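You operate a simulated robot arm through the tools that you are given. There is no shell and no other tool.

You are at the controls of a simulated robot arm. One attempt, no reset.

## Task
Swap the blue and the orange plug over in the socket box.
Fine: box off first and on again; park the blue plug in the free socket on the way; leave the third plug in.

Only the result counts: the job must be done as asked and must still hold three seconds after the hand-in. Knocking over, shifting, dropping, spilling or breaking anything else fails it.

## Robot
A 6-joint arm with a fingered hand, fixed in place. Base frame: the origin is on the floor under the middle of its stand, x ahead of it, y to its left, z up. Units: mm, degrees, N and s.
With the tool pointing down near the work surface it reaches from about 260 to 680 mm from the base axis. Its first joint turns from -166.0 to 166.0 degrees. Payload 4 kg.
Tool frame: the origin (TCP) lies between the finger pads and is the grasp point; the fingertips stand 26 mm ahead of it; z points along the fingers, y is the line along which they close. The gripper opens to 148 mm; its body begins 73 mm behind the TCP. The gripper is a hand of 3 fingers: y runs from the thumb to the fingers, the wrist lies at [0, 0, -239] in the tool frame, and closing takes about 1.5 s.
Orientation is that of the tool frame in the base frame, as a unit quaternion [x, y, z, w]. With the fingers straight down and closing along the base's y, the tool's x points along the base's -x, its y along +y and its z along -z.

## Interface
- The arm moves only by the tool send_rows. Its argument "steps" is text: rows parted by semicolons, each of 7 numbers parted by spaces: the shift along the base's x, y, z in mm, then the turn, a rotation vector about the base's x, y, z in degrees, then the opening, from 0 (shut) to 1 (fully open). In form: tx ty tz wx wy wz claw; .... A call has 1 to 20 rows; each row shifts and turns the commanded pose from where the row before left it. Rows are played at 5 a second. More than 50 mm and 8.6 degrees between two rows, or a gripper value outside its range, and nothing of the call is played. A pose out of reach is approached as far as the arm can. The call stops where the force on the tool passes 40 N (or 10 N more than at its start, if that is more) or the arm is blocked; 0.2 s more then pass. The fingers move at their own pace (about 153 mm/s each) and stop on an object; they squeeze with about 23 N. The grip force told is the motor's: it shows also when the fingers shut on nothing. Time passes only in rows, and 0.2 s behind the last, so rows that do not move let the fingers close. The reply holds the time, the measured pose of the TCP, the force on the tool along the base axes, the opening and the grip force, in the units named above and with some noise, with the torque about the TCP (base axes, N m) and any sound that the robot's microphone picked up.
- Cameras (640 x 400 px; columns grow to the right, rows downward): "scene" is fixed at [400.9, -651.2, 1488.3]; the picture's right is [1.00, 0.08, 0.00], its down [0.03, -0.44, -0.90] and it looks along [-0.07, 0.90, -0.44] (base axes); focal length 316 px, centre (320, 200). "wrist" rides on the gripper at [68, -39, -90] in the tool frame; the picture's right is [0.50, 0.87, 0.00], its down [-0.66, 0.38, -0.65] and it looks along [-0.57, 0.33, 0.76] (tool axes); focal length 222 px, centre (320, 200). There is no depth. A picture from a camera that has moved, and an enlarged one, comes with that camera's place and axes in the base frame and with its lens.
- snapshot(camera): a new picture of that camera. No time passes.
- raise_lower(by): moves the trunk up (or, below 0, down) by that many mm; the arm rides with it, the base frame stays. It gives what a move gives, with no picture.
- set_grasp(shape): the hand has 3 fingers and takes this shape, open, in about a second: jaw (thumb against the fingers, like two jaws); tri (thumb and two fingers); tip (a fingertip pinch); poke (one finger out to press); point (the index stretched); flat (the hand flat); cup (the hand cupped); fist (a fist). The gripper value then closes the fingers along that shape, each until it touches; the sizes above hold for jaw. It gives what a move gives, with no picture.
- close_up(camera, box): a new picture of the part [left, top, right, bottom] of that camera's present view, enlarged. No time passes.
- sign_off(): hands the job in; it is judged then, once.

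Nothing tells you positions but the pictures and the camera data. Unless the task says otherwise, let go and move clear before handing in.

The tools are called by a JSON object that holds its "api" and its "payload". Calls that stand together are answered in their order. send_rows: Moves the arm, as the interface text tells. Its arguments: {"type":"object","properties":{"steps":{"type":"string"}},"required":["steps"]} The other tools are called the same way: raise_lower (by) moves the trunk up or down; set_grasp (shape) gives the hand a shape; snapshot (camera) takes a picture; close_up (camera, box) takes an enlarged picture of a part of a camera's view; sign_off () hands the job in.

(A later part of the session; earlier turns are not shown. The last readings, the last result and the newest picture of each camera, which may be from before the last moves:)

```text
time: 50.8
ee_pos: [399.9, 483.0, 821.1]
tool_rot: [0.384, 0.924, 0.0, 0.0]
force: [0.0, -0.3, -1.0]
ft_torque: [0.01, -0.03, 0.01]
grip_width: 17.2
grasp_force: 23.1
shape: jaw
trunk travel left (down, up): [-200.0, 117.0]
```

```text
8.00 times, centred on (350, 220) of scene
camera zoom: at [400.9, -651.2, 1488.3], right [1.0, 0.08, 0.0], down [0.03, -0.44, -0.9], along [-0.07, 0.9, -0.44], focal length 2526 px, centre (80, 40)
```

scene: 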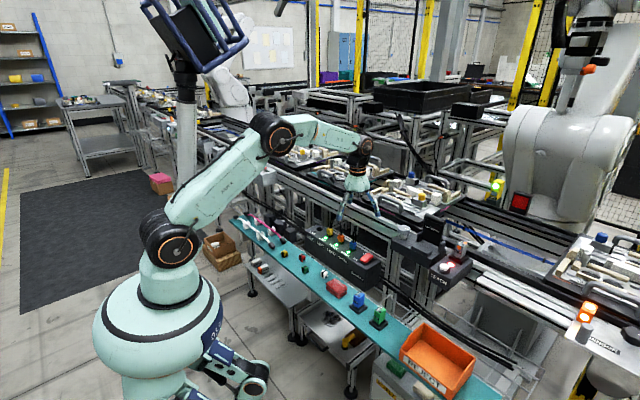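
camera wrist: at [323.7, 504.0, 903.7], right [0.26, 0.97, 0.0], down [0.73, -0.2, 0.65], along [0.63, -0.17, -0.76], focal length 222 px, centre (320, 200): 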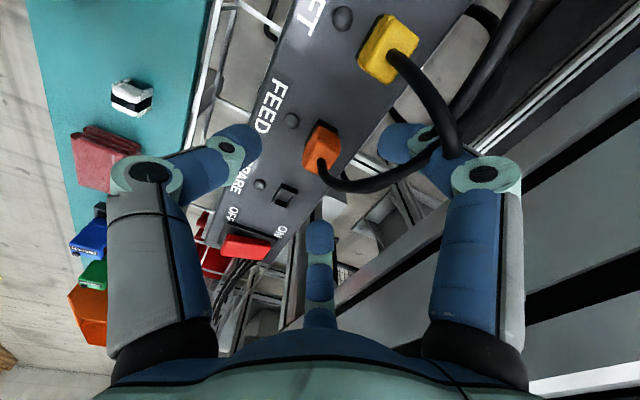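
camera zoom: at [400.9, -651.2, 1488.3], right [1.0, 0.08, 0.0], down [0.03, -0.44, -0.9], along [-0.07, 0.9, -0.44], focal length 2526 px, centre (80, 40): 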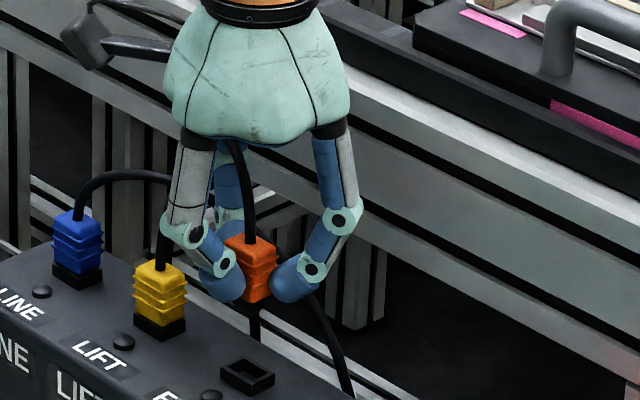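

The orange plug is out and hasn't moved in the grip. From the images the socket pitch is (49.5,-49.5), so SPARE needs the camera near (374.1,455.2). I'll move over there at this height.

{"api": "send_rows", "payload": {"steps": "25.3 -24.6 0 0 0 0 0.05; 25.3 -24.6 0 0 0 0 0.05; 0 0 0 0 0 0 0.05; 0 0 0 0 0 0 0.05"}}

{"api": "close_up", "payload": {"camera": "wrist", "box": [240, 90, 400, 190]}}

{"api": "close_up", "payload": {"camera": "scene", "box": [320, 195, 380, 245]}}

```text
time: 51.8
ee_pos: [451.0, 434.7, 820.5]
tool_rot: [0.383, 0.924, 0.0, 0.0]
force: [0.3, 0.2, -0.2]
ft_torque: [0.0, 0.01, 0.0]
grip_width: 17.1
grasp_force: 23.2
shape: jaw
trunk travel left (down, up): [-200.0, 117.0]
```

```text
4.00 times, centred on (320, 140) of wrist
camera zoom: at [375.7, 453.7, 910.7], right [0.26, 0.97, 0.0], down [0.73, -0.2, 0.65], along [0.63, -0.17, -0.76], focal length 888 px, centre (320, 440)
```

zoom: 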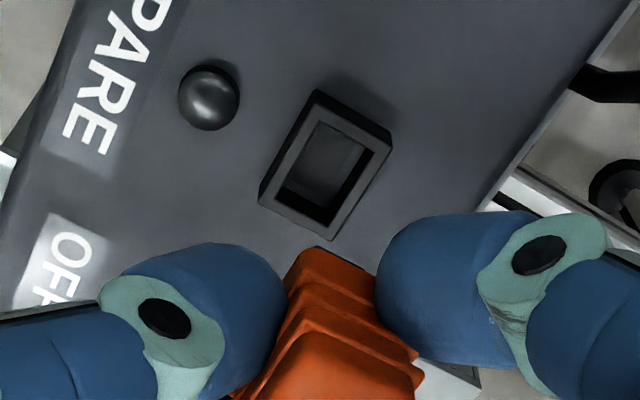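

```text
8.00 times, centred on (350, 220) of scene
camera zoom: at [400.9, -651.2, 1488.3], right [1.0, 0.08, 0.0], down [0.03, -0.44, -0.9], along [-0.07, 0.9, -0.44], focal length 2526 px, centre (80, 40)
```

zoom: 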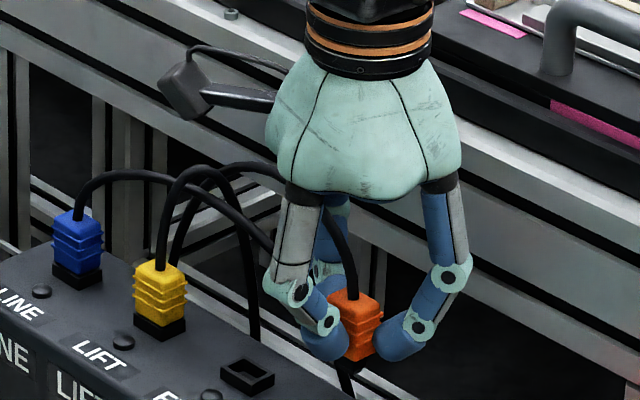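

I'm about 2 mm off at SPARE. I'll correct it and descend to just above entry.

{"api": "send_rows", "payload": {"steps": "-1.4 1.3 0 0 0 0 0.05; 0 0 -9 0 0 0 0.05; 0 0 -9 0 0 0 0.05; 0 0 -6 0 0 0 0.05; 0 0 0 0 0 0 0.05; 0 0 0 0 0 0 0.05"}}

{"api": "close_up", "payload": {"camera": "wrist", "box": [270, 110, 350, 160]}}

{"api": "close_up", "payload": {"camera": "scene", "box": [330, 215, 380, 255]}}

```text
time: 53.2
ee_pos: [449.8, 434.5, 796.8]
tool_rot: [0.383, 0.924, 0.0, 0.001]
force: [0.3, 0.2, -0.1]
ft_torque: [-0.03, -0.01, 0.05]
grip_width: 17.2
grasp_force: 22.9
shape: jaw
trunk travel left (down, up): [-200.0, 117.0]
```

```text
8.00 times, centred on (310, 135) of wrist
camera zoom: at [374.3, 455.7, 887.1], right [0.26, 0.97, 0.0], down [0.73, -0.2, 0.65], along [0.63, -0.17, -0.76], focal length 1777 px, centre (400, 720)
```

zoom: 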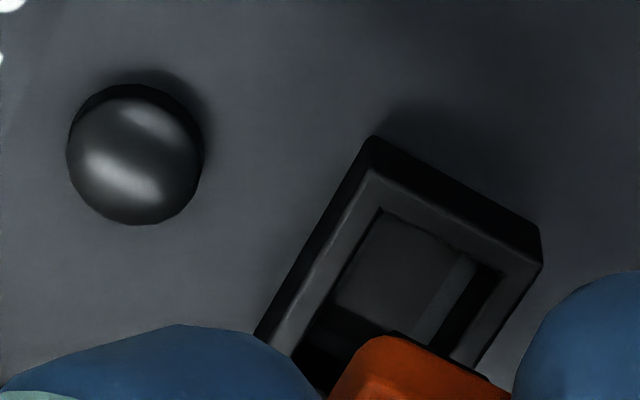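

```text
10.00 times, centred on (355, 235) of scene
camera zoom: at [400.9, -651.2, 1488.3], right [1.0, 0.08, 0.0], down [0.03, -0.44, -0.9], along [-0.07, 0.9, -0.44], focal length 3157 px, centre (-30, -150)
```

zoom: 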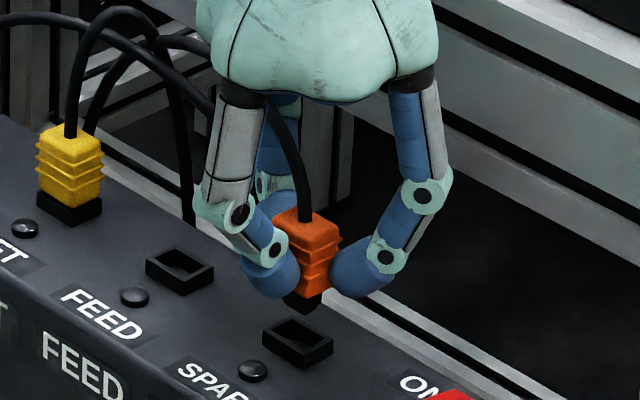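

I'm within half a millimetre of the target. I'll descend slowly to engage the nose.

{"api": "send_rows", "payload": {"steps": "0 0 -3 0 0 0 0.05; 0 0 -3 0 0 0 0.05; 0 0 -3 0 0 0 0.05; 0 0 -2 0 0 0 0.05; 0 0 -2 0 0 0 0.05; 0 0 -2 0 0 0 0.05; 0 0 0 0 0 0 0.05; 0 0 0 0 0 0 0.05"}}

{"api": "close_up", "payload": {"camera": "wrist", "box": [270, 100, 350, 200]}}

{"api": "close_up", "payload": {"camera": "scene", "box": [335, 220, 375, 250]}}

```text
time: 55.0
ee_pos: [449.3, 436.2, 781.0]
tool_rot: [0.382, 0.924, -0.001, -0.001]
force: [0.2, 0.0, -0.8]
ft_torque: [-0.01, -0.01, 0.0]
grip_width: 17.1
grasp_force: 22.8
shape: jaw
trunk travel left (down, up): [-200.0, 117.0]
```

```text
4.00 times, centred on (310, 150) of wrist
camera zoom: at [374.3, 457.1, 871.1], right [0.26, 0.97, 0.0], down [0.73, -0.2, 0.65], along [0.63, -0.17, -0.76], focal length 888 px, centre (360, 400)
```

zoom: 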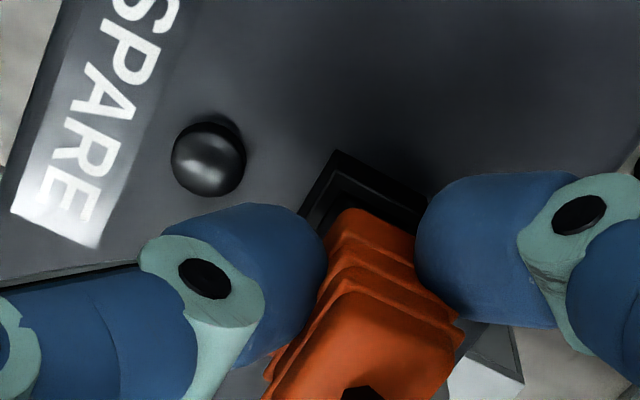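

```text
13.33 times, centred on (355, 235) of scene
camera zoom: at [400.9, -651.2, 1488.3], right [1.0, 0.08, 0.0], down [0.03, -0.44, -0.9], along [-0.07, 0.9, -0.44], focal length 4209 px, centre (-147, -267)
```

zoom: 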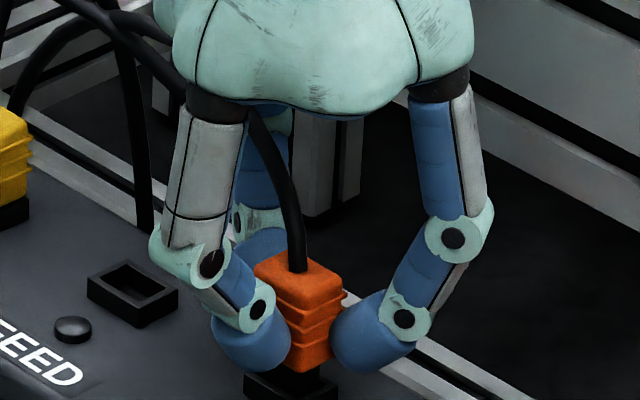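

It drifted about 1.9 mm in +y on the way down. I'll correct that before pushing any deeper.

{"api": "send_rows", "payload": {"steps": "-0.1 -1 0 0 0 0 0.05; -0.1 -0.9 0 0 0 0 0.05; 0 0 0 0 0 0 0.05; 0 0 0 0 0 0 0.05"}}

{"api": "close_up", "payload": {"camera": "wrist", "box": [270, 100, 350, 200]}}

{"api": "close_up", "payload": {"camera": "scene", "box": [335, 220, 375, 250]}}

```text
time: 56.0
ee_pos: [449.4, 435.0, 781.7]
tool_rot: [0.383, 0.924, -0.001, 0.0]
force: [0.0, -0.2, 0.0]
ft_torque: [0.0, 0.05, 0.02]
grip_width: 17.1
grasp_force: 23.2
shape: jaw
trunk travel left (down, up): [-200.0, 117.0]
```

```text
4.00 times, centred on (310, 150) of wrist
camera zoom: at [374.2, 455.5, 871.8], right [0.26, 0.97, 0.0], down [0.73, -0.2, 0.65], along [0.63, -0.17, -0.76], focal length 888 px, centre (360, 400)
```

zoom: 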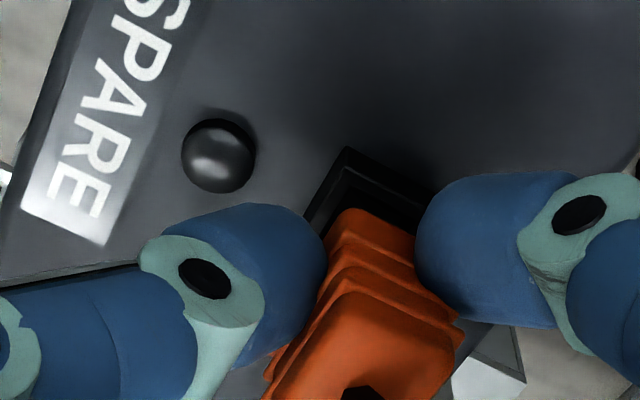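

```text
13.33 times, centred on (355, 235) of scene
camera zoom: at [400.9, -651.2, 1488.3], right [1.0, 0.08, 0.0], down [0.03, -0.44, -0.9], along [-0.07, 0.9, -0.44], focal length 4209 px, centre (-147, -267)
```

zoom: 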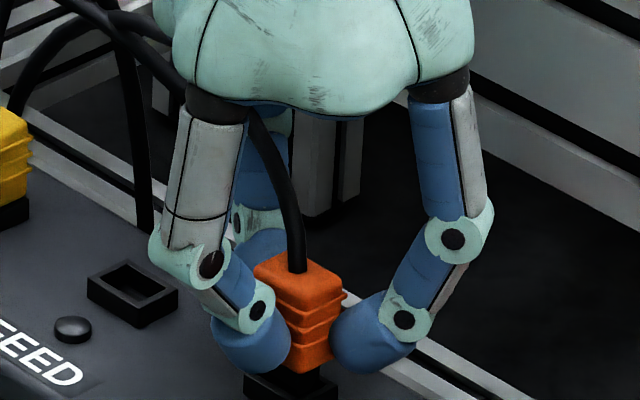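

I'm on target now, so I'll insert.

{"api": "send_rows", "payload": {"steps": "0 0 -1.5 0 0 0 0.05; 0 0 -1.5 0 0 0 0.05; 0 0 -1.5 0 0 0 0.05; 0 0 -1.5 0 0 0 0.05; 0 0 -1.5 0 0 0 0.05; 0 0 -1.5 0 0 0 0.05; 0 0 0 0 0 0 0.05"}}

{"api": "close_up", "payload": {"camera": "wrist", "box": [270, 100, 350, 200]}}

{"api": "close_up", "payload": {"camera": "scene", "box": [335, 225, 375, 255]}}

```text
time: 57.6
ee_pos: [449.5, 434.7, 771.1]
tool_rot: [0.383, 0.924, 0.0, 0.0]
force: [-4.1, -4.7, 8.8]
ft_torque: [-0.07, 0.09, 0.02]
grip_width: 17.6
grasp_force: 23.2
shape: jaw
trunk travel left (down, up): [-200.0, 117.0]
```

```text
4.00 times, centred on (310, 150) of wrist
camera zoom: at [374.0, 454.5, 862.2], right [0.26, 0.97, 0.0], down [0.73, -0.2, 0.65], along [0.63, -0.17, -0.76], focal length 888 px, centre (360, 400)
```

zoom: 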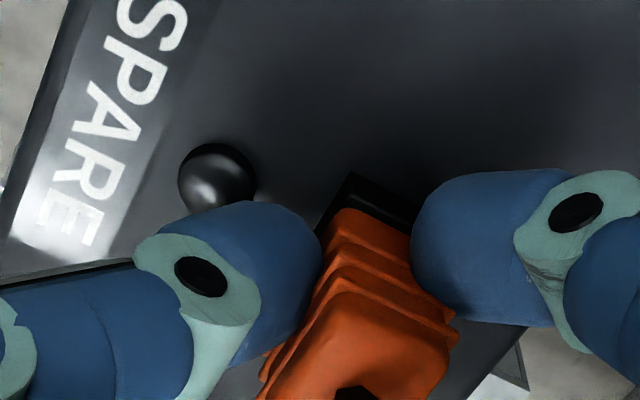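

```text
13.33 times, centred on (355, 240) of scene
camera zoom: at [400.9, -651.2, 1488.3], right [1.0, 0.08, 0.0], down [0.03, -0.44, -0.9], along [-0.07, 0.9, -0.44], focal length 4209 px, centre (-147, -333)
```

zoom: 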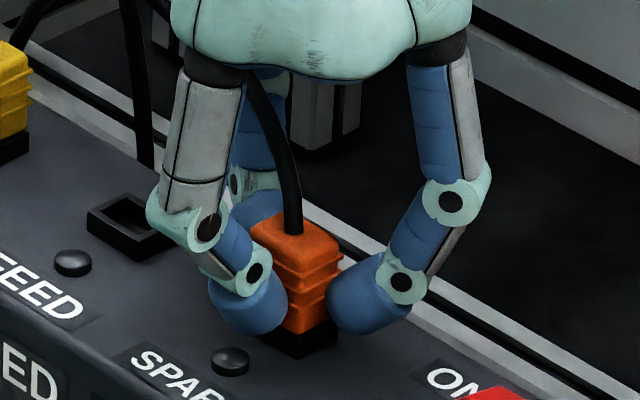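

It's in with 9 N. I'll press a bit more to seat it fully.

{"api": "send_rows", "payload": {"steps": "0 0 -1 0 0 0 0.05; 0 0 -1 0 0 0 0.05; 0 0 0 0 0 0 0.05"}}

{"api": "close_up", "payload": {"camera": "scene", "box": [335, 225, 375, 255]}}

```text
time: 58.4
ee_pos: [449.0, 434.2, 770.0]
tool_rot: [0.383, 0.924, 0.001, 0.001]
force: [-2.0, -3.4, 20.7]
ft_torque: [-0.06, 0.02, 0.01]
grip_width: 18.1
grasp_force: 22.4
shape: jaw
trunk travel left (down, up): [-200.0, 117.0]
```

```text
13.33 times, centred on (355, 240) of scene
camera zoom: at [400.9, -651.2, 1488.3], right [1.0, 0.08, 0.0], down [0.03, -0.44, -0.9], along [-0.07, 0.9, -0.44], focal length 4209 px, centre (-147, -333)
```

zoom: 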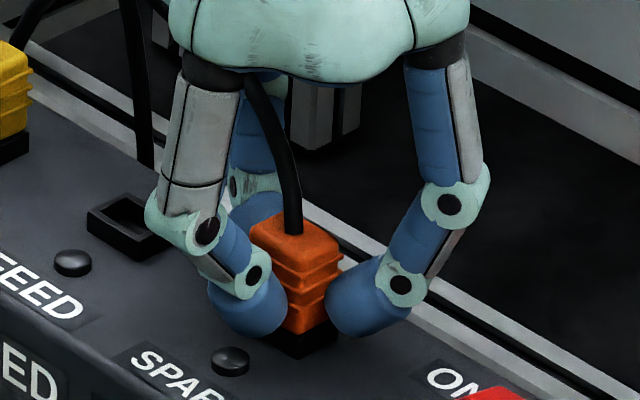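

It has bottomed out at 21 N. I'll release, rise and inspect the orange plug in SPARE.

{"api": "send_rows", "payload": {"steps": "0 0 0 0 0 0 0.3; 0 0 2 0 0 0 0.5; 0 0 2 0 0 0 0.5; 0 0 15 0 0 0 0.5; 0 0 25 0 0 0 0.5; 0 0 35 0 0 0 0.5; 0 0 35 0 0 0 0.5; 0 0 0 0 0 0 0.5"}}

{"api": "snapshot", "payload": {"camera": "wrist"}}

{"api": "close_up", "payload": {"camera": "scene", "box": [335, 225, 375, 255]}}

{"api": "close_up", "payload": {"camera": "scene", "box": [290, 190, 390, 260]}}

```text
time: 60.2
ee_pos: [446.8, 436.7, 883.5]
tool_rot: [0.382, 0.924, 0.0, 0.0]
force: [-0.4, -0.4, -0.8]
ft_torque: [0.0, 0.01, 0.01]
grip_width: 73.5
grasp_force: 0.0
shape: jaw
trunk travel left (down, up): [-200.0, 117.0]
```

```text
taken
camera wrist: at [371.2, 456.9, 973.6], right [0.26, 0.97, 0.0], down [0.73, -0.2, 0.65], along [0.63, -0.17, -0.76], focal length 222 px, centre (320, 200)
```

wrist: 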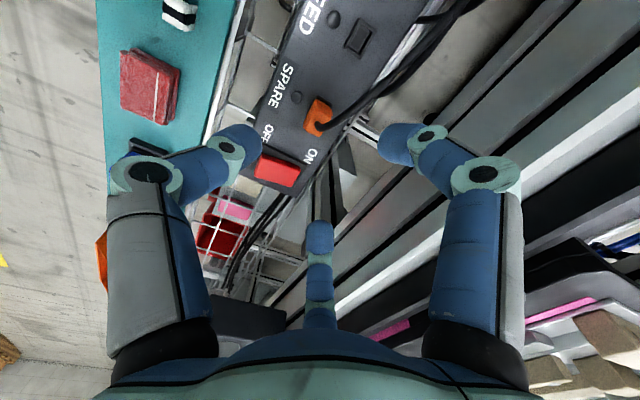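

```text
13.33 times, centred on (355, 240) of scene
camera zoom: at [400.9, -651.2, 1488.3], right [1.0, 0.08, 0.0], down [0.03, -0.44, -0.9], along [-0.07, 0.9, -0.44], focal length 4209 px, centre (-147, -333)
```

zoom: 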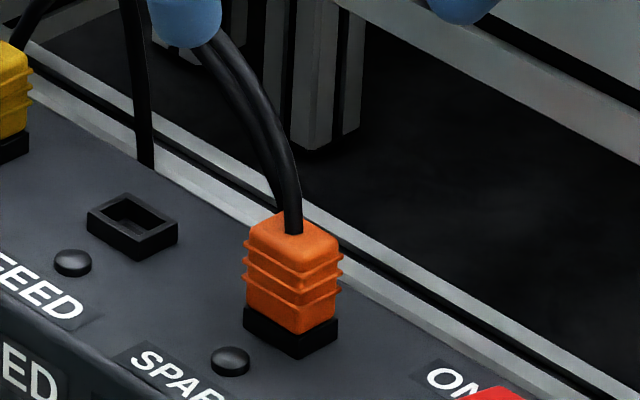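

```text
5.71 times, centred on (340, 225) of scene
camera zoom: at [400.9, -651.2, 1488.3], right [1.0, 0.08, 0.0], down [0.03, -0.44, -0.9], along [-0.07, 0.9, -0.44], focal length 1804 px, centre (206, 57)
```

zoom: 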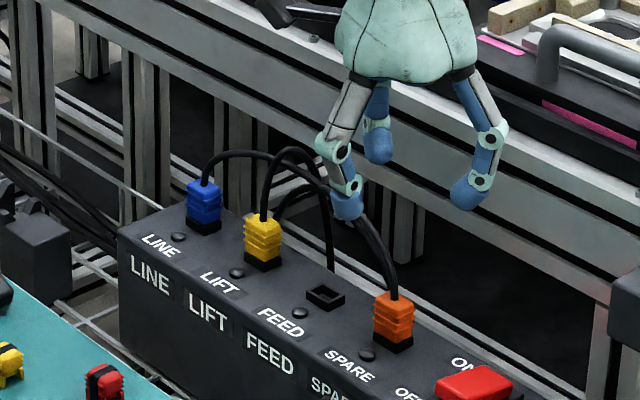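

The orange plug is seated in SPARE. Next I'll go back to LINE to collect the blue plug.

{"api": "send_rows", "payload": {"steps": "0 0 5 0 0 0 0.5; -29.2 29.5 0 0 0 0 0.5; -29.2 29.5 0 0 0 0 0.5; -29.2 29.5 0 0 0 0 0.5; -29.2 29.5 0 0 0 0 0.5; -29.2 29.5 0 0 0 0 0.5; 0 0 0 0 0 0 0.5; 0 0 0 0 0 0 0.5"}}

{"api": "close_up", "payload": {"camera": "wrist", "box": [240, 70, 400, 170]}}

{"api": "close_up", "payload": {"camera": "scene", "box": [280, 180, 380, 250]}}

```text
time: 62.0
ee_pos: [302.3, 582.0, 890.7]
tool_rot: [0.382, 0.924, 0.0, 0.001]
force: [0.0, -0.9, 0.3]
ft_torque: [-0.02, 0.02, 0.01]
grip_width: 73.5
grasp_force: 0.2
shape: jaw
trunk travel left (down, up): [-200.0, 117.0]
```

```text
4.00 times, centred on (320, 120) of wrist
camera zoom: at [226.6, 601.3, 979.6], right [0.26, 0.97, 0.0], down [0.73, -0.2, 0.65], along [0.63, -0.17, -0.76], focal length 888 px, centre (320, 520)
```

zoom: 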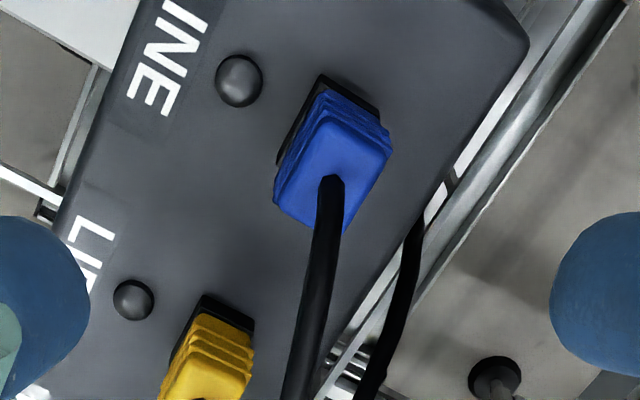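

```text
5.71 times, centred on (330, 215) of scene
camera zoom: at [400.9, -651.2, 1488.3], right [1.0, 0.08, 0.0], down [0.03, -0.44, -0.9], along [-0.07, 0.9, -0.44], focal length 1804 px, centre (263, 114)
```

zoom: 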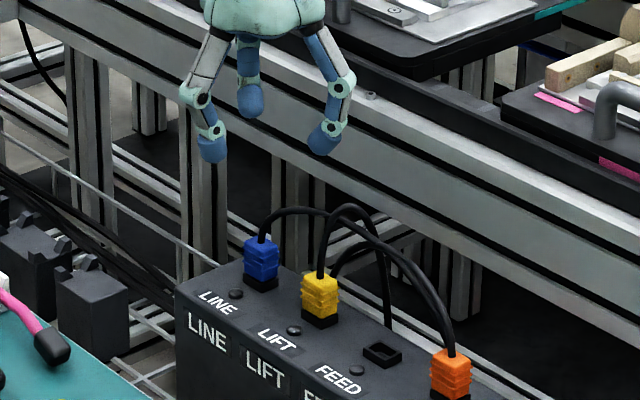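

I'm offset by about 3 mm, so I'll correct and descend over the blue plug.

{"api": "send_rows", "payload": {"steps": "-0.8 1.5 -20 0 0 0 0.5; -0.7 1.4 -20 0 0 0 0.5; 0.1 0 -20 0 0 0 0.5; 0.1 0 -15 0 0 0 0.5; 0 0 0 0 0 0 0.5; 0 0 0 0 0 0 0.5"}}

{"api": "close_up", "payload": {"camera": "wrist", "box": [240, 90, 400, 190]}}

```text
time: 63.4
ee_pos: [303.2, 585.8, 814.4]
tool_rot: [0.382, 0.924, 0.0, 0.0]
force: [0.1, 0.4, -0.1]
ft_torque: [0.02, -0.02, 0.01]
grip_width: 73.8
grasp_force: 0.0
shape: jaw
trunk travel left (down, up): [-200.0, 117.0]
```

```text
4.00 times, centred on (320, 140) of wrist
camera zoom: at [226.9, 605.2, 905.9], right [0.26, 0.97, 0.0], down [0.73, -0.2, 0.65], along [0.63, -0.17, -0.76], focal length 888 px, centre (320, 440)
```

zoom: 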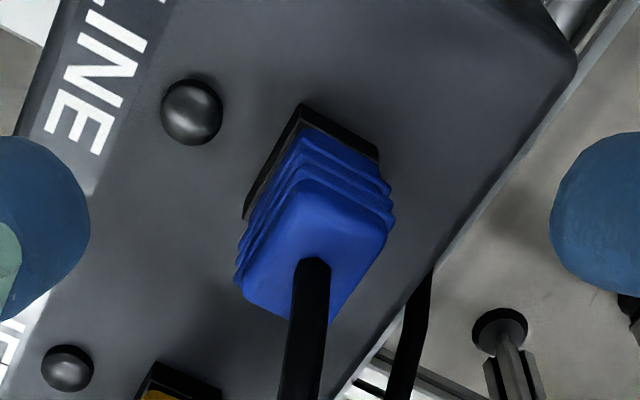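

I'm 1.8 mm off. I'll correct while descending to grip height.

{"api": "send_rows", "payload": {"steps": "-0.9 -0.5 -10 0 0 0 0.5; -0.9 -0.5 -10 0 0 0 0.5; 0 0 -10 0 0 0 0.5; 0 0 -8 0 0 0 0.5; 0 0 -4 0 0 0 0.5; 0 0 0 0 0 0 0.5; 0 0 0 0 0 0 0.5"}}

{"api": "close_up", "payload": {"camera": "wrist", "box": [220, 80, 420, 280]}}

{"api": "close_up", "payload": {"camera": "scene", "box": [290, 195, 360, 245]}}

```text
time: 65.0
ee_pos: [299.9, 584.4, 773.0]
tool_rot: [0.382, 0.924, 0.0, 0.001]
force: [-0.2, 0.3, 0.1]
ft_torque: [-0.03, 0.01, 0.0]
grip_width: 73.6
grasp_force: 0.0
shape: jaw
trunk travel left (down, up): [-200.0, 117.0]
```

```text
2.00 times, centred on (320, 180) of wrist
camera zoom: at [225.4, 603.1, 862.8], right [0.26, 0.97, 0.0], down [0.73, -0.2, 0.65], along [0.63, -0.17, -0.76], focal length 444 px, centre (320, 240)
```

zoom: 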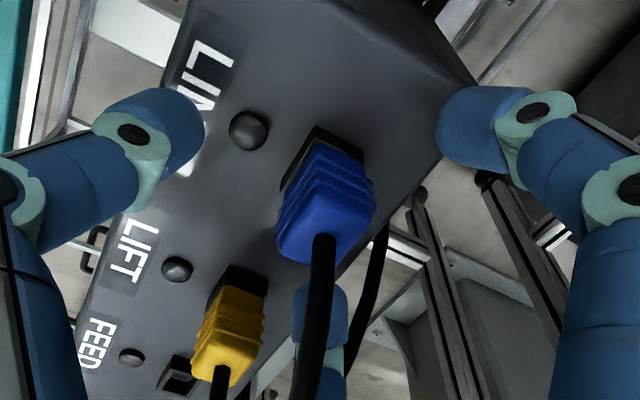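

```text
8.00 times, centred on (325, 220) of scene
camera zoom: at [400.9, -651.2, 1488.3], right [1.0, 0.08, 0.0], down [0.03, -0.44, -0.9], along [-0.07, 0.9, -0.44], focal length 2526 px, centre (280, 40)
```

zoom: 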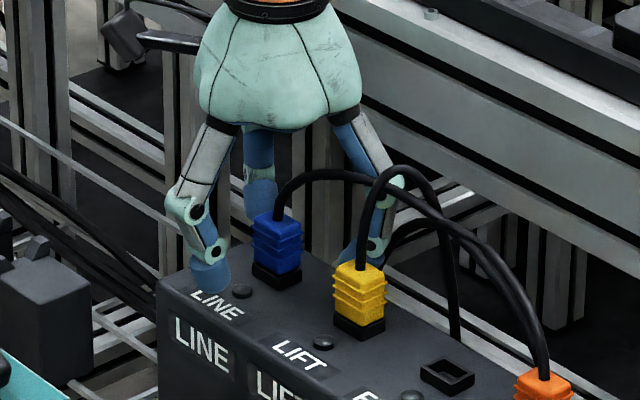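

I'm 1 mm off. I'll correct and close on the blue plug.

{"api": "send_rows", "payload": {"steps": "-0.3 1.1 0 0 0 0 0.5; 0 0 0 0 0 0 0.3; 0 0 0 0 0 0 0.2; 0 0 0 0 0 0 0.15; 0 0 0 0 0 0 0.1; 0 0 0 0 0 0 0.1; 0 0 0 0 0 0 0.05; 0 0 0 0 0 0 0.05"}}

{"api": "close_up", "payload": {"camera": "wrist", "box": [220, 80, 420, 280]}}

{"api": "close_up", "payload": {"camera": "scene", "box": [290, 195, 360, 245]}}

```text
time: 66.8
ee_pos: [300.7, 584.8, 772.1]
tool_rot: [0.382, 0.924, 0.0, 0.0]
force: [1.1, -0.5, -3.3]
ft_torque: [0.0, -0.07, 0.0]
grip_width: 17.0
grasp_force: 23.3
shape: jaw
trunk travel left (down, up): [-200.0, 117.0]
```

```text
2.00 times, centred on (320, 180) of wrist
camera zoom: at [224.5, 604.7, 862.1], right [0.26, 0.97, 0.0], down [0.73, -0.19, 0.65], along [0.63, -0.17, -0.76], focal length 444 px, centre (320, 240)
```

zoom: 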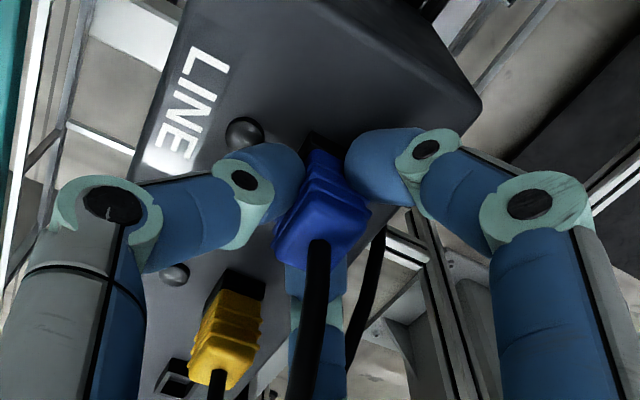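

```text
8.00 times, centred on (325, 220) of scene
camera zoom: at [400.9, -651.2, 1488.3], right [1.0, 0.08, 0.0], down [0.03, -0.44, -0.9], along [-0.07, 0.9, -0.44], focal length 2526 px, centre (280, 40)
```

zoom: 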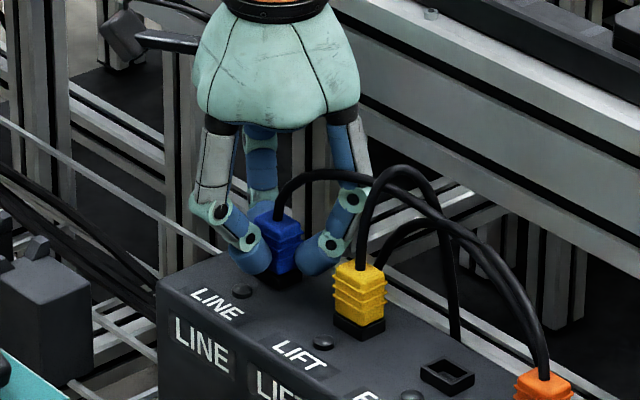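

The blue plug is gripped at a width of 17.0. I'll pull it straight up.

{"api": "send_rows", "payload": {"steps": "0 0 2 0 0 0 0.05; 0 0 3 0 0 0 0.05; 0 0 3 0 0 0 0.05; 0 0 3 0 0 0 0.05; 0 0 3 0 0 0 0.05; 0 0 3 0 0 0 0.05; 0 0 4 0 0 0 0.05; 0 0 6 0 0 0 0.05; 0 0 10 0 0 0 0.05; 0 0 12 0 0 0 0.05; 0 0 0 0 0 0 0.05; 0 0 0 0 0 0 0.05"}}

{"api": "close_up", "payload": {"camera": "wrist", "box": [240, 90, 400, 190]}}

{"api": "close_up", "payload": {"camera": "wrist", "box": [280, 140, 360, 240]}}

{"api": "close_up", "payload": {"camera": "scene", "box": [290, 185, 360, 235]}}

```text
time: 69.4
ee_pos: [298.9, 585.6, 820.6]
tool_rot: [0.382, 0.924, 0.0, 0.0]
force: [0.1, 0.6, -1.3]
ft_torque: [0.04, 0.0, 0.01]
grip_width: 17.0
grasp_force: 23.1
shape: jaw
trunk travel left (down, up): [-200.0, 117.0]
```

```text
4.00 times, centred on (320, 140) of wrist
camera zoom: at [224.6, 604.8, 910.7], right [0.26, 0.97, 0.0], down [0.73, -0.2, 0.65], along [0.63, -0.17, -0.76], focal length 888 px, centre (320, 440)
```

zoom: 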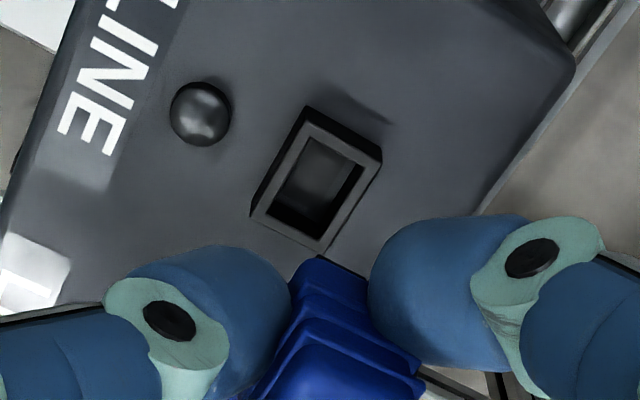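

```text
4.00 times, centred on (320, 190) of wrist
camera zoom: at [224.6, 604.8, 910.7], right [0.26, 0.97, 0.0], down [0.73, -0.2, 0.65], along [0.63, -0.17, -0.76], focal length 888 px, centre (320, 240)
```

zoom: 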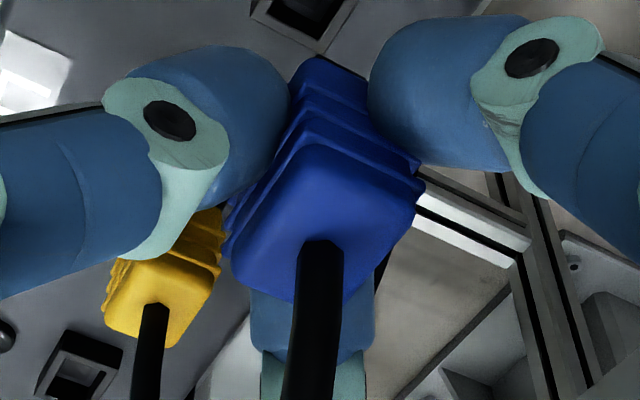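

```text
8.00 times, centred on (325, 210) of scene
camera zoom: at [400.9, -651.2, 1488.3], right [1.0, 0.08, 0.0], down [0.03, -0.44, -0.9], along [-0.07, 0.9, -0.44], focal length 2526 px, centre (280, 120)
```

zoom: 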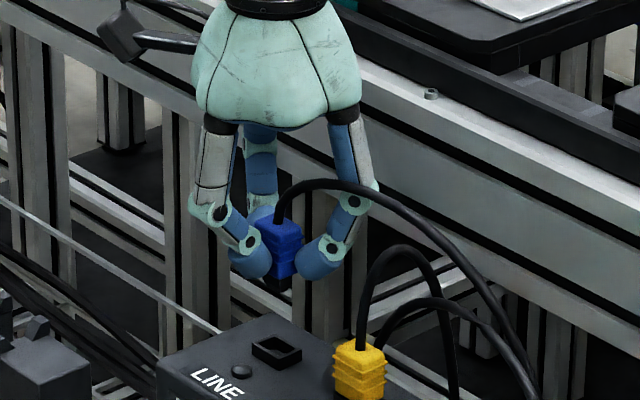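

The blue plug came out and sits steadily in the grip. Next I'll lift over yellow and move to FEED, aiming for a camera position of about (323.5,505.9).

{"api": "send_rows", "payload": {"steps": "0 0 30 0 0 0 0.05; 0 0 30 0 0 0 0.05; 33 -33 0 0 0 0 0.05; 33 -33 0 0 0 0 0.05; 33 -33 0 0 0 0 0.05; 0 0 0 0 0 0 0.05; 0 0 0 0 0 0 0.05"}}

{"api": "close_up", "payload": {"camera": "wrist", "box": [240, 70, 400, 170]}}

{"api": "close_up", "payload": {"camera": "scene", "box": [300, 180, 380, 240]}}

```text
time: 71.0
ee_pos: [397.1, 484.8, 879.1]
tool_rot: [0.383, 0.924, 0.0, 0.0]
force: [-0.4, 0.3, -0.6]
ft_torque: [0.01, -0.04, -0.02]
grip_width: 16.8
grasp_force: 23.6
shape: jaw
trunk travel left (down, up): [-200.0, 117.0]
```

```text
4.00 times, centred on (320, 120) of wrist
camera zoom: at [321.3, 504.3, 969.9], right [0.26, 0.97, 0.0], down [0.73, -0.2, 0.65], along [0.63, -0.17, -0.76], focal length 888 px, centre (320, 520)
```

zoom: 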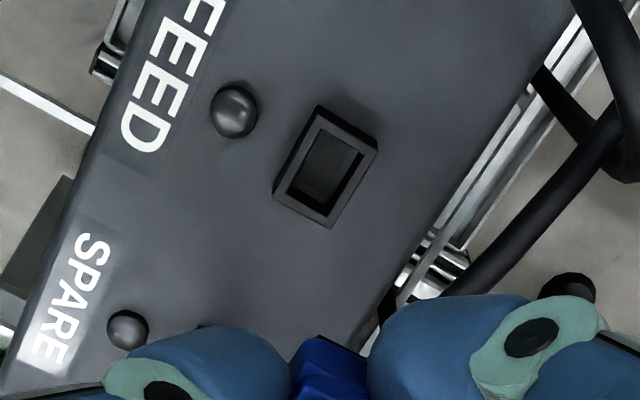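

```text
6.67 times, centred on (340, 210) of scene
camera zoom: at [400.9, -651.2, 1488.3], right [1.0, 0.08, 0.0], down [0.03, -0.44, -0.9], along [-0.07, 0.9, -0.44], focal length 2105 px, centre (187, 133)
```

zoom: 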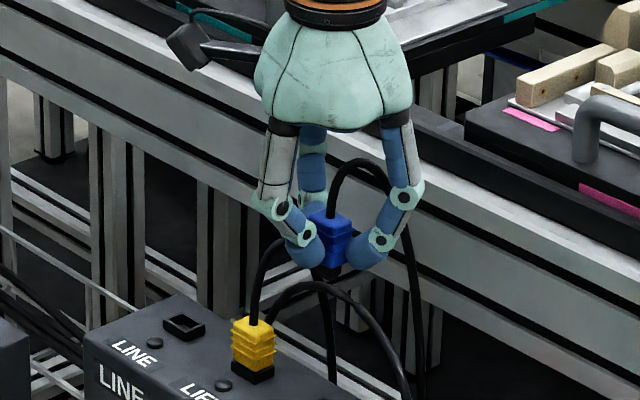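

I'm 2.6 mm off. I'll correct and descend to just above entry on FEED.

{"api": "send_rows", "payload": {"steps": "1.1 0.8 -20 0 0 0 0.05; 1 0.7 -20 0 0 0 0.05; 0 0 -18 0 0 0 0.05; 0 0 0 0 0 0 0.05; 0 0 0 0 0 0 0.05"}}

{"api": "close_up", "payload": {"camera": "wrist", "box": [240, 90, 400, 190]}}

{"api": "close_up", "payload": {"camera": "scene", "box": [310, 195, 380, 245]}}

```text
time: 72.2
ee_pos: [400.2, 487.6, 824.0]
tool_rot: [0.383, 0.924, 0.0, -0.001]
force: [0.2, 0.2, 0.4]
ft_torque: [-0.01, 0.0, 0.0]
grip_width: 16.8
grasp_force: 22.9
shape: jaw
trunk travel left (down, up): [-200.0, 117.0]
```

```text
4.00 times, centred on (320, 140) of wrist
camera zoom: at [325.1, 507.9, 913.0], right [0.26, 0.97, 0.0], down [0.73, -0.2, 0.65], along [0.63, -0.17, -0.76], focal length 888 px, centre (320, 440)
```

zoom: 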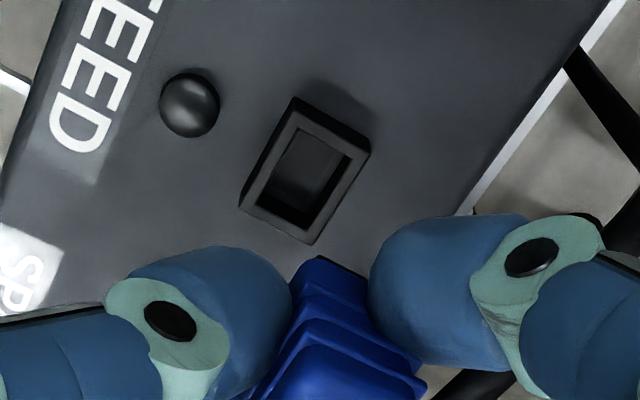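

```text
8.00 times, centred on (345, 220) of scene
camera zoom: at [400.9, -651.2, 1488.3], right [1.0, 0.08, 0.0], down [0.03, -0.44, -0.9], along [-0.07, 0.9, -0.44], focal length 2526 px, centre (120, 40)
```

zoom: 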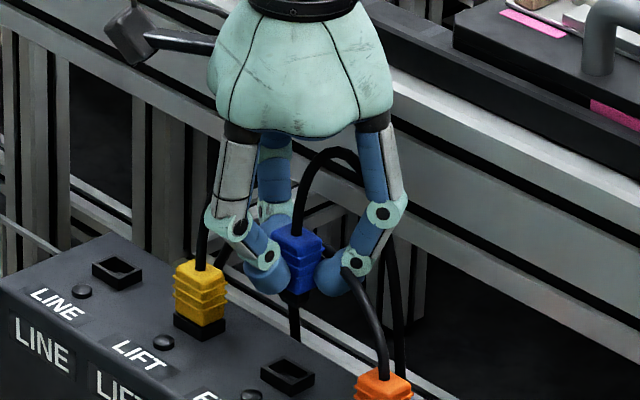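

The view shows I'm about 2.5 mm off. I'll correct and go down to just above the socket.

{"api": "send_rows", "payload": {"steps": "-0.7 -1.1 0 0 0 0 0.05; -0.7 -1 -9 0 0 0 0.05; 0 0 -9 0 0 0 0.05; 0 0 -8 0 0 0 0.05; 0 0 0 0 0 0 0.05; 0 0 0 0 0 0 0.05"}}

{"api": "close_up", "payload": {"camera": "wrist", "box": [270, 110, 350, 160]}}

{"api": "close_up", "payload": {"camera": "scene", "box": [325, 210, 365, 240]}}

```text
time: 73.6
ee_pos: [397.2, 486.2, 796.0]
tool_rot: [0.383, 0.924, 0.0, 0.0]
force: [-0.3, -0.9, -0.5]
ft_torque: [-0.01, -0.02, -0.01]
grip_width: 16.7
grasp_force: 23.1
shape: jaw
trunk travel left (down, up): [-200.0, 117.0]
```

```text
8.00 times, centred on (310, 135) of wrist
camera zoom: at [322.9, 506.2, 886.6], right [0.26, 0.97, 0.0], down [0.73, -0.2, 0.65], along [0.63, -0.17, -0.76], focal length 1777 px, centre (400, 720)
```

zoom: 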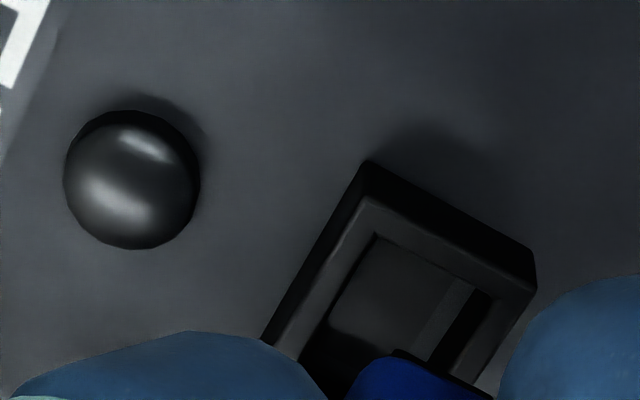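

```text
13.33 times, centred on (345, 225) of scene
camera zoom: at [400.9, -651.2, 1488.3], right [1.0, 0.08, 0.0], down [0.03, -0.44, -0.9], along [-0.07, 0.9, -0.44], focal length 4209 px, centre (-13, -133)
```

zoom: 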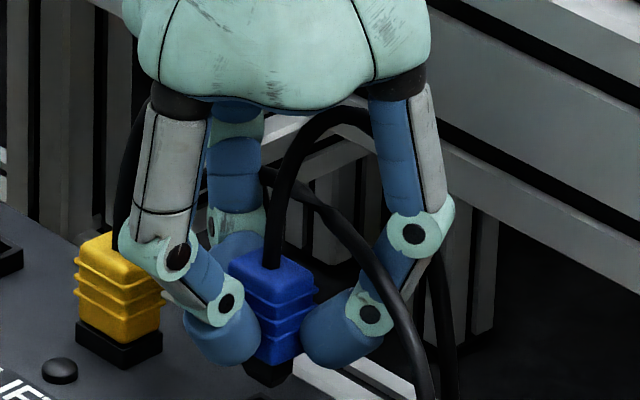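

I'm under 1 mm off. I'll make a fine correction and descend to socket entry.

{"api": "send_rows", "payload": {"steps": "0.7 -0.4 0 0 0 0 0.05; 0 0 -3 0 0 0 0.05; 0 0 -3 0 0 0 0.05; 0 0 -3 0 0 0 0.05; 0 0 -2 0 0 0 0.05; 0 0 -2 0 0 0 0.05; 0 0 0 0 0 0 0.05; 0 0 0 0 0 0 0.05"}}

{"api": "close_up", "payload": {"camera": "wrist", "box": [270, 100, 350, 200]}}

{"api": "close_up", "payload": {"camera": "scene", "box": [325, 215, 365, 245]}}

```text
time: 75.4
ee_pos: [399.3, 485.8, 783.6]
tool_rot: [0.383, 0.924, 0.001, 0.0]
force: [0.1, -0.1, -0.8]
ft_torque: [0.03, -0.01, -0.02]
grip_width: 16.4
grasp_force: 22.6
shape: jaw
trunk travel left (down, up): [-200.0, 117.0]
```

```text
4.00 times, centred on (310, 150) of wrist
camera zoom: at [324.3, 505.6, 874.5], right [0.26, 0.97, 0.0], down [0.73, -0.2, 0.65], along [0.63, -0.17, -0.76], focal length 888 px, centre (360, 400)
```

zoom: 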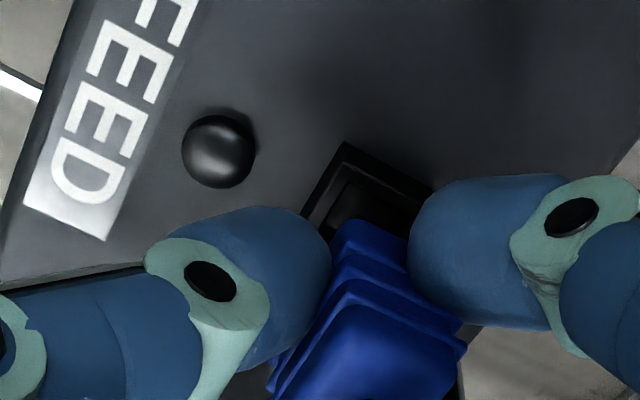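

```text
13.33 times, centred on (345, 230) of scene
camera zoom: at [400.9, -651.2, 1488.3], right [1.0, 0.08, 0.0], down [0.03, -0.44, -0.9], along [-0.07, 0.9, -0.44], focal length 4209 px, centre (-13, -200)
```

zoom: 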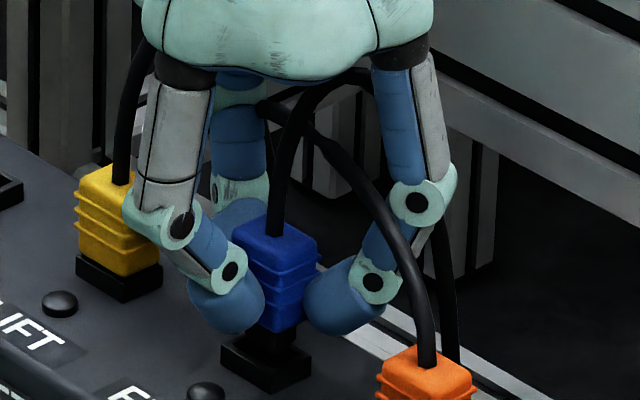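

The nose is right at the socket mouth. I'll zoom tightly to check it lines up with the hole before pushing.

{"api": "close_up", "payload": {"camera": "scene", "box": [336, 226, 356, 246]}}

{"api": "close_up", "payload": {"camera": "wrist", "box": [300, 130, 340, 160]}}

```text
16.00 times, centred on (346, 236) of scene
camera zoom: at [400.9, -651.2, 1488.3], right [1.0, 0.08, 0.0], down [0.03, -0.44, -0.9], along [-0.07, 0.9, -0.44], focal length 5051 px, centre (-96, -376)
```

zoom: 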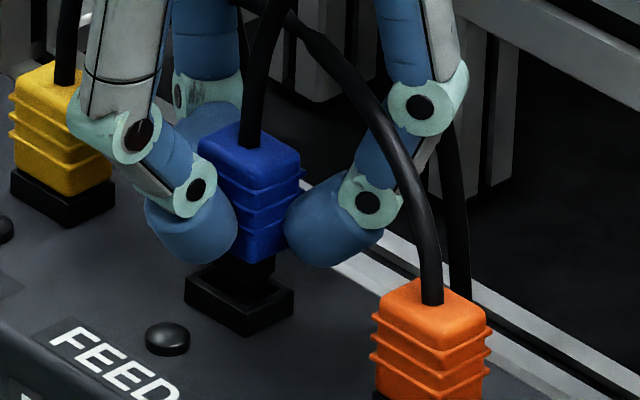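

```text
13.33 times, centred on (320, 145) of wrist
camera zoom: at [324.3, 505.6, 874.5], right [0.26, 0.97, 0.0], down [0.73, -0.2, 0.65], along [0.63, -0.17, -0.76], focal length 2962 px, centre (320, 933)
```

zoom: 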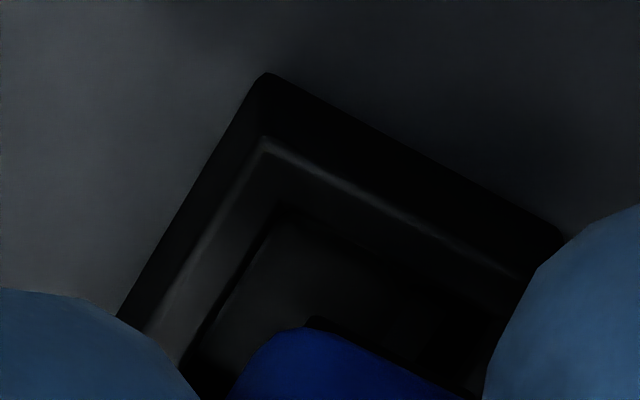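

The plug sits about 2 mm too far in +x relative to the hole, because it shifted slightly in the grip. I'll shift back and re-check.

{"api": "send_rows", "payload": {"steps": "-0.9 0.2 0 0 0 0 0.05; -0.9 0.1 0 0 0 0 0.05; 0 0 0 0 0 0 0.05; 0 0 0 0 0 0 0.05"}}

{"api": "close_up", "payload": {"camera": "scene", "box": [336, 226, 356, 246]}}

{"api": "close_up", "payload": {"camera": "wrist", "box": [270, 100, 350, 200]}}

```text
time: 76.4
ee_pos: [398.2, 485.9, 783.4]
tool_rot: [0.383, 0.924, -0.001, 0.0]
force: [-0.4, -0.5, -0.1]
ft_torque: [-0.01, 0.0, 0.0]
grip_width: 16.3
grasp_force: 23.1
shape: jaw
trunk travel left (down, up): [-200.0, 117.0]
```

```text
16.00 times, centred on (346, 236) of scene
camera zoom: at [400.9, -651.2, 1488.3], right [1.0, 0.08, 0.0], down [0.03, -0.44, -0.9], along [-0.07, 0.9, -0.44], focal length 5051 px, centre (-96, -376)
```

zoom: 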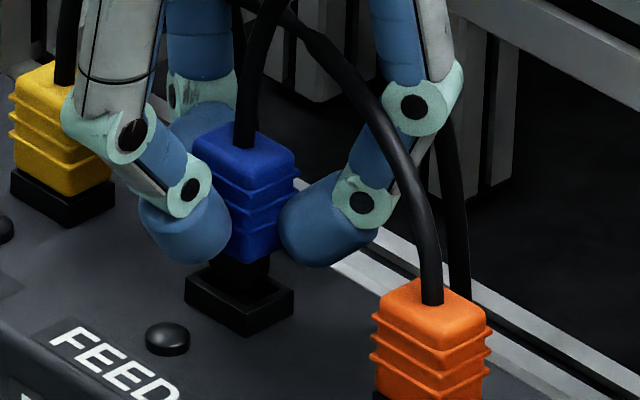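

```text
4.00 times, centred on (310, 150) of wrist
camera zoom: at [322.8, 505.8, 874.3], right [0.26, 0.97, 0.0], down [0.73, -0.2, 0.65], along [0.63, -0.17, -0.76], focal length 888 px, centre (360, 400)
```

zoom: 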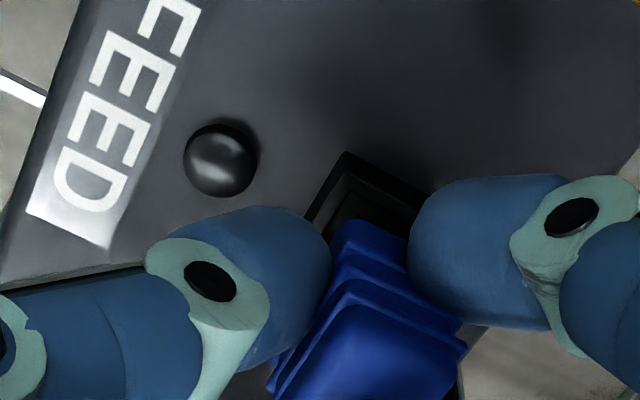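

The nose is now close to centred over the hole, so I'll insert slowly.

{"api": "send_rows", "payload": {"steps": "-0.3 0 -1.5 0 0 0 0.05; 0 0 -1.5 0 0 0 0.05; 0 0 -1.5 0 0 0 0.05; 0 0 -1.5 0 0 0 0.05; 0 0 0 0 0 0 0.05"}}

{"api": "close_up", "payload": {"camera": "scene", "box": [336, 226, 356, 246]}}

{"api": "close_up", "payload": {"camera": "wrist", "box": [270, 100, 350, 200]}}

```text
time: 77.6
ee_pos: [397.0, 485.6, 777.0]
tool_rot: [0.383, 0.924, 0.0, 0.0]
force: [0.0, 0.7, 0.7]
ft_torque: [-0.02, 0.01, -0.02]
grip_width: 16.6
grasp_force: 22.9
shape: jaw
trunk travel left (down, up): [-200.0, 117.0]
```

```text
16.00 times, centred on (346, 236) of scene
camera zoom: at [400.9, -651.2, 1488.3], right [1.0, 0.08, 0.0], down [0.03, -0.44, -0.9], along [-0.07, 0.9, -0.44], focal length 5051 px, centre (-96, -376)
```

zoom: 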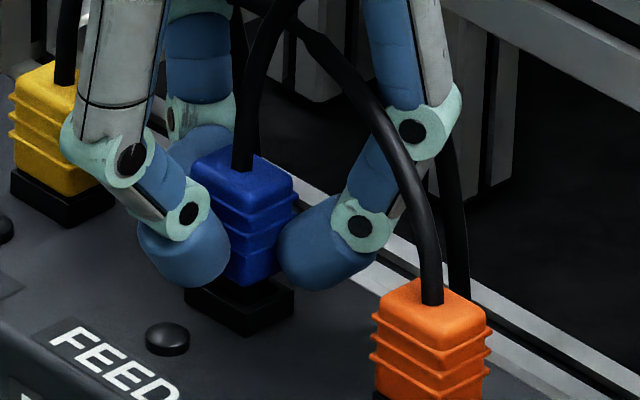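

```text
4.00 times, centred on (310, 150) of wrist
camera zoom: at [322.6, 505.3, 867.4], right [0.26, 0.97, 0.0], down [0.73, -0.2, 0.65], along [0.63, -0.17, -0.76], focal length 888 px, centre (360, 400)
```

zoom: 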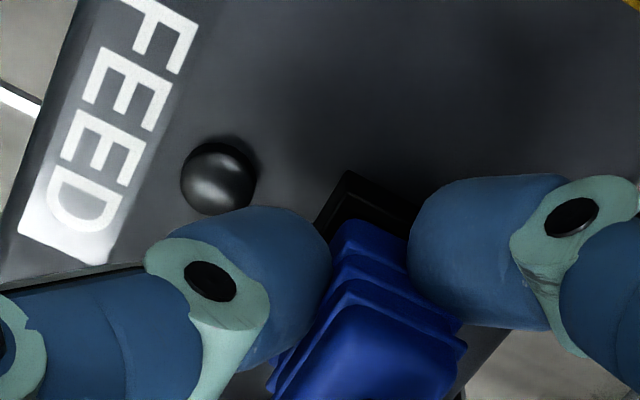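

The nose is sliding in with no resistance. I'll continue to full depth and seat it.

{"api": "send_rows", "payload": {"steps": "0 0 -1.5 0 0 0 0.05; 0 0 -1.5 0 0 0 0.05; 0 0 -1.5 0 0 0 0.05; 0 0 -1 0 0 0 0.05; 0 0 0 0 0 0 0.05"}}

{"api": "close_up", "payload": {"camera": "scene", "box": [336, 226, 356, 246]}}

```text
time: 78.8
ee_pos: [398.2, 485.7, 771.5]
tool_rot: [0.383, 0.924, 0.001, 0.0]
force: [-1.8, -0.6, 2.6]
ft_torque: [-0.01, -0.02, -0.01]
grip_width: 16.7
grasp_force: 23.4
shape: jaw
trunk travel left (down, up): [-200.0, 117.0]
```

```text
16.00 times, centred on (346, 236) of scene
camera zoom: at [400.9, -651.2, 1488.3], right [1.0, 0.08, 0.0], down [0.03, -0.44, -0.9], along [-0.07, 0.9, -0.44], focal length 5051 px, centre (-96, -376)
```

zoom: 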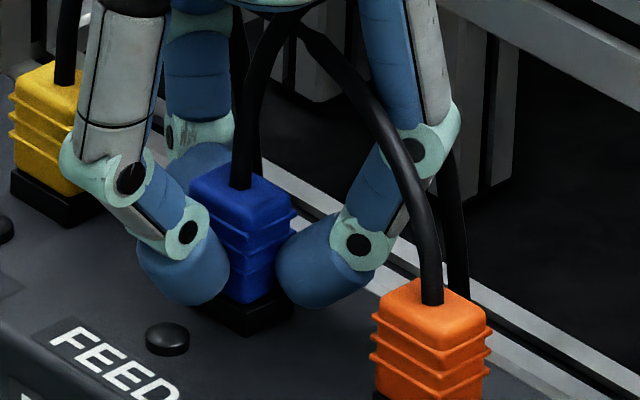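

It's nearly home. I'll press a little more until it bottoms out.

{"api": "send_rows", "payload": {"steps": "0 0 -1 0 0 0 0.05; 0 0 -1 0 0 0 0.05; 0 0 -1 0 0 0 0.05; 0 0 0 0 0 0 0.05"}}

{"api": "close_up", "payload": {"camera": "scene", "box": [336, 226, 356, 246]}}

```text
time: 79.8
ee_pos: [397.0, 485.1, 770.9]
tool_rot: [0.383, 0.924, 0.001, 0.001]
force: [-0.7, -1.7, 11.8]
ft_torque: [-0.02, -0.04, -0.01]
grip_width: 17.1
grasp_force: 23.2
shape: jaw
trunk travel left (down, up): [-200.0, 117.0]
```

```text
16.00 times, centred on (346, 236) of scene
camera zoom: at [400.9, -651.2, 1488.3], right [1.0, 0.08, 0.0], down [0.03, -0.44, -0.9], along [-0.07, 0.9, -0.44], focal length 5051 px, centre (-96, -376)
```

zoom: 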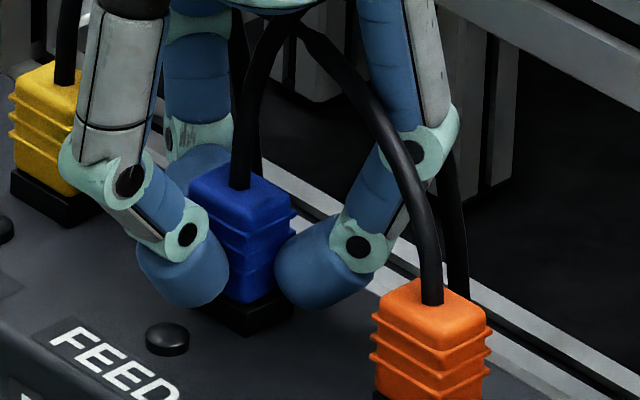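

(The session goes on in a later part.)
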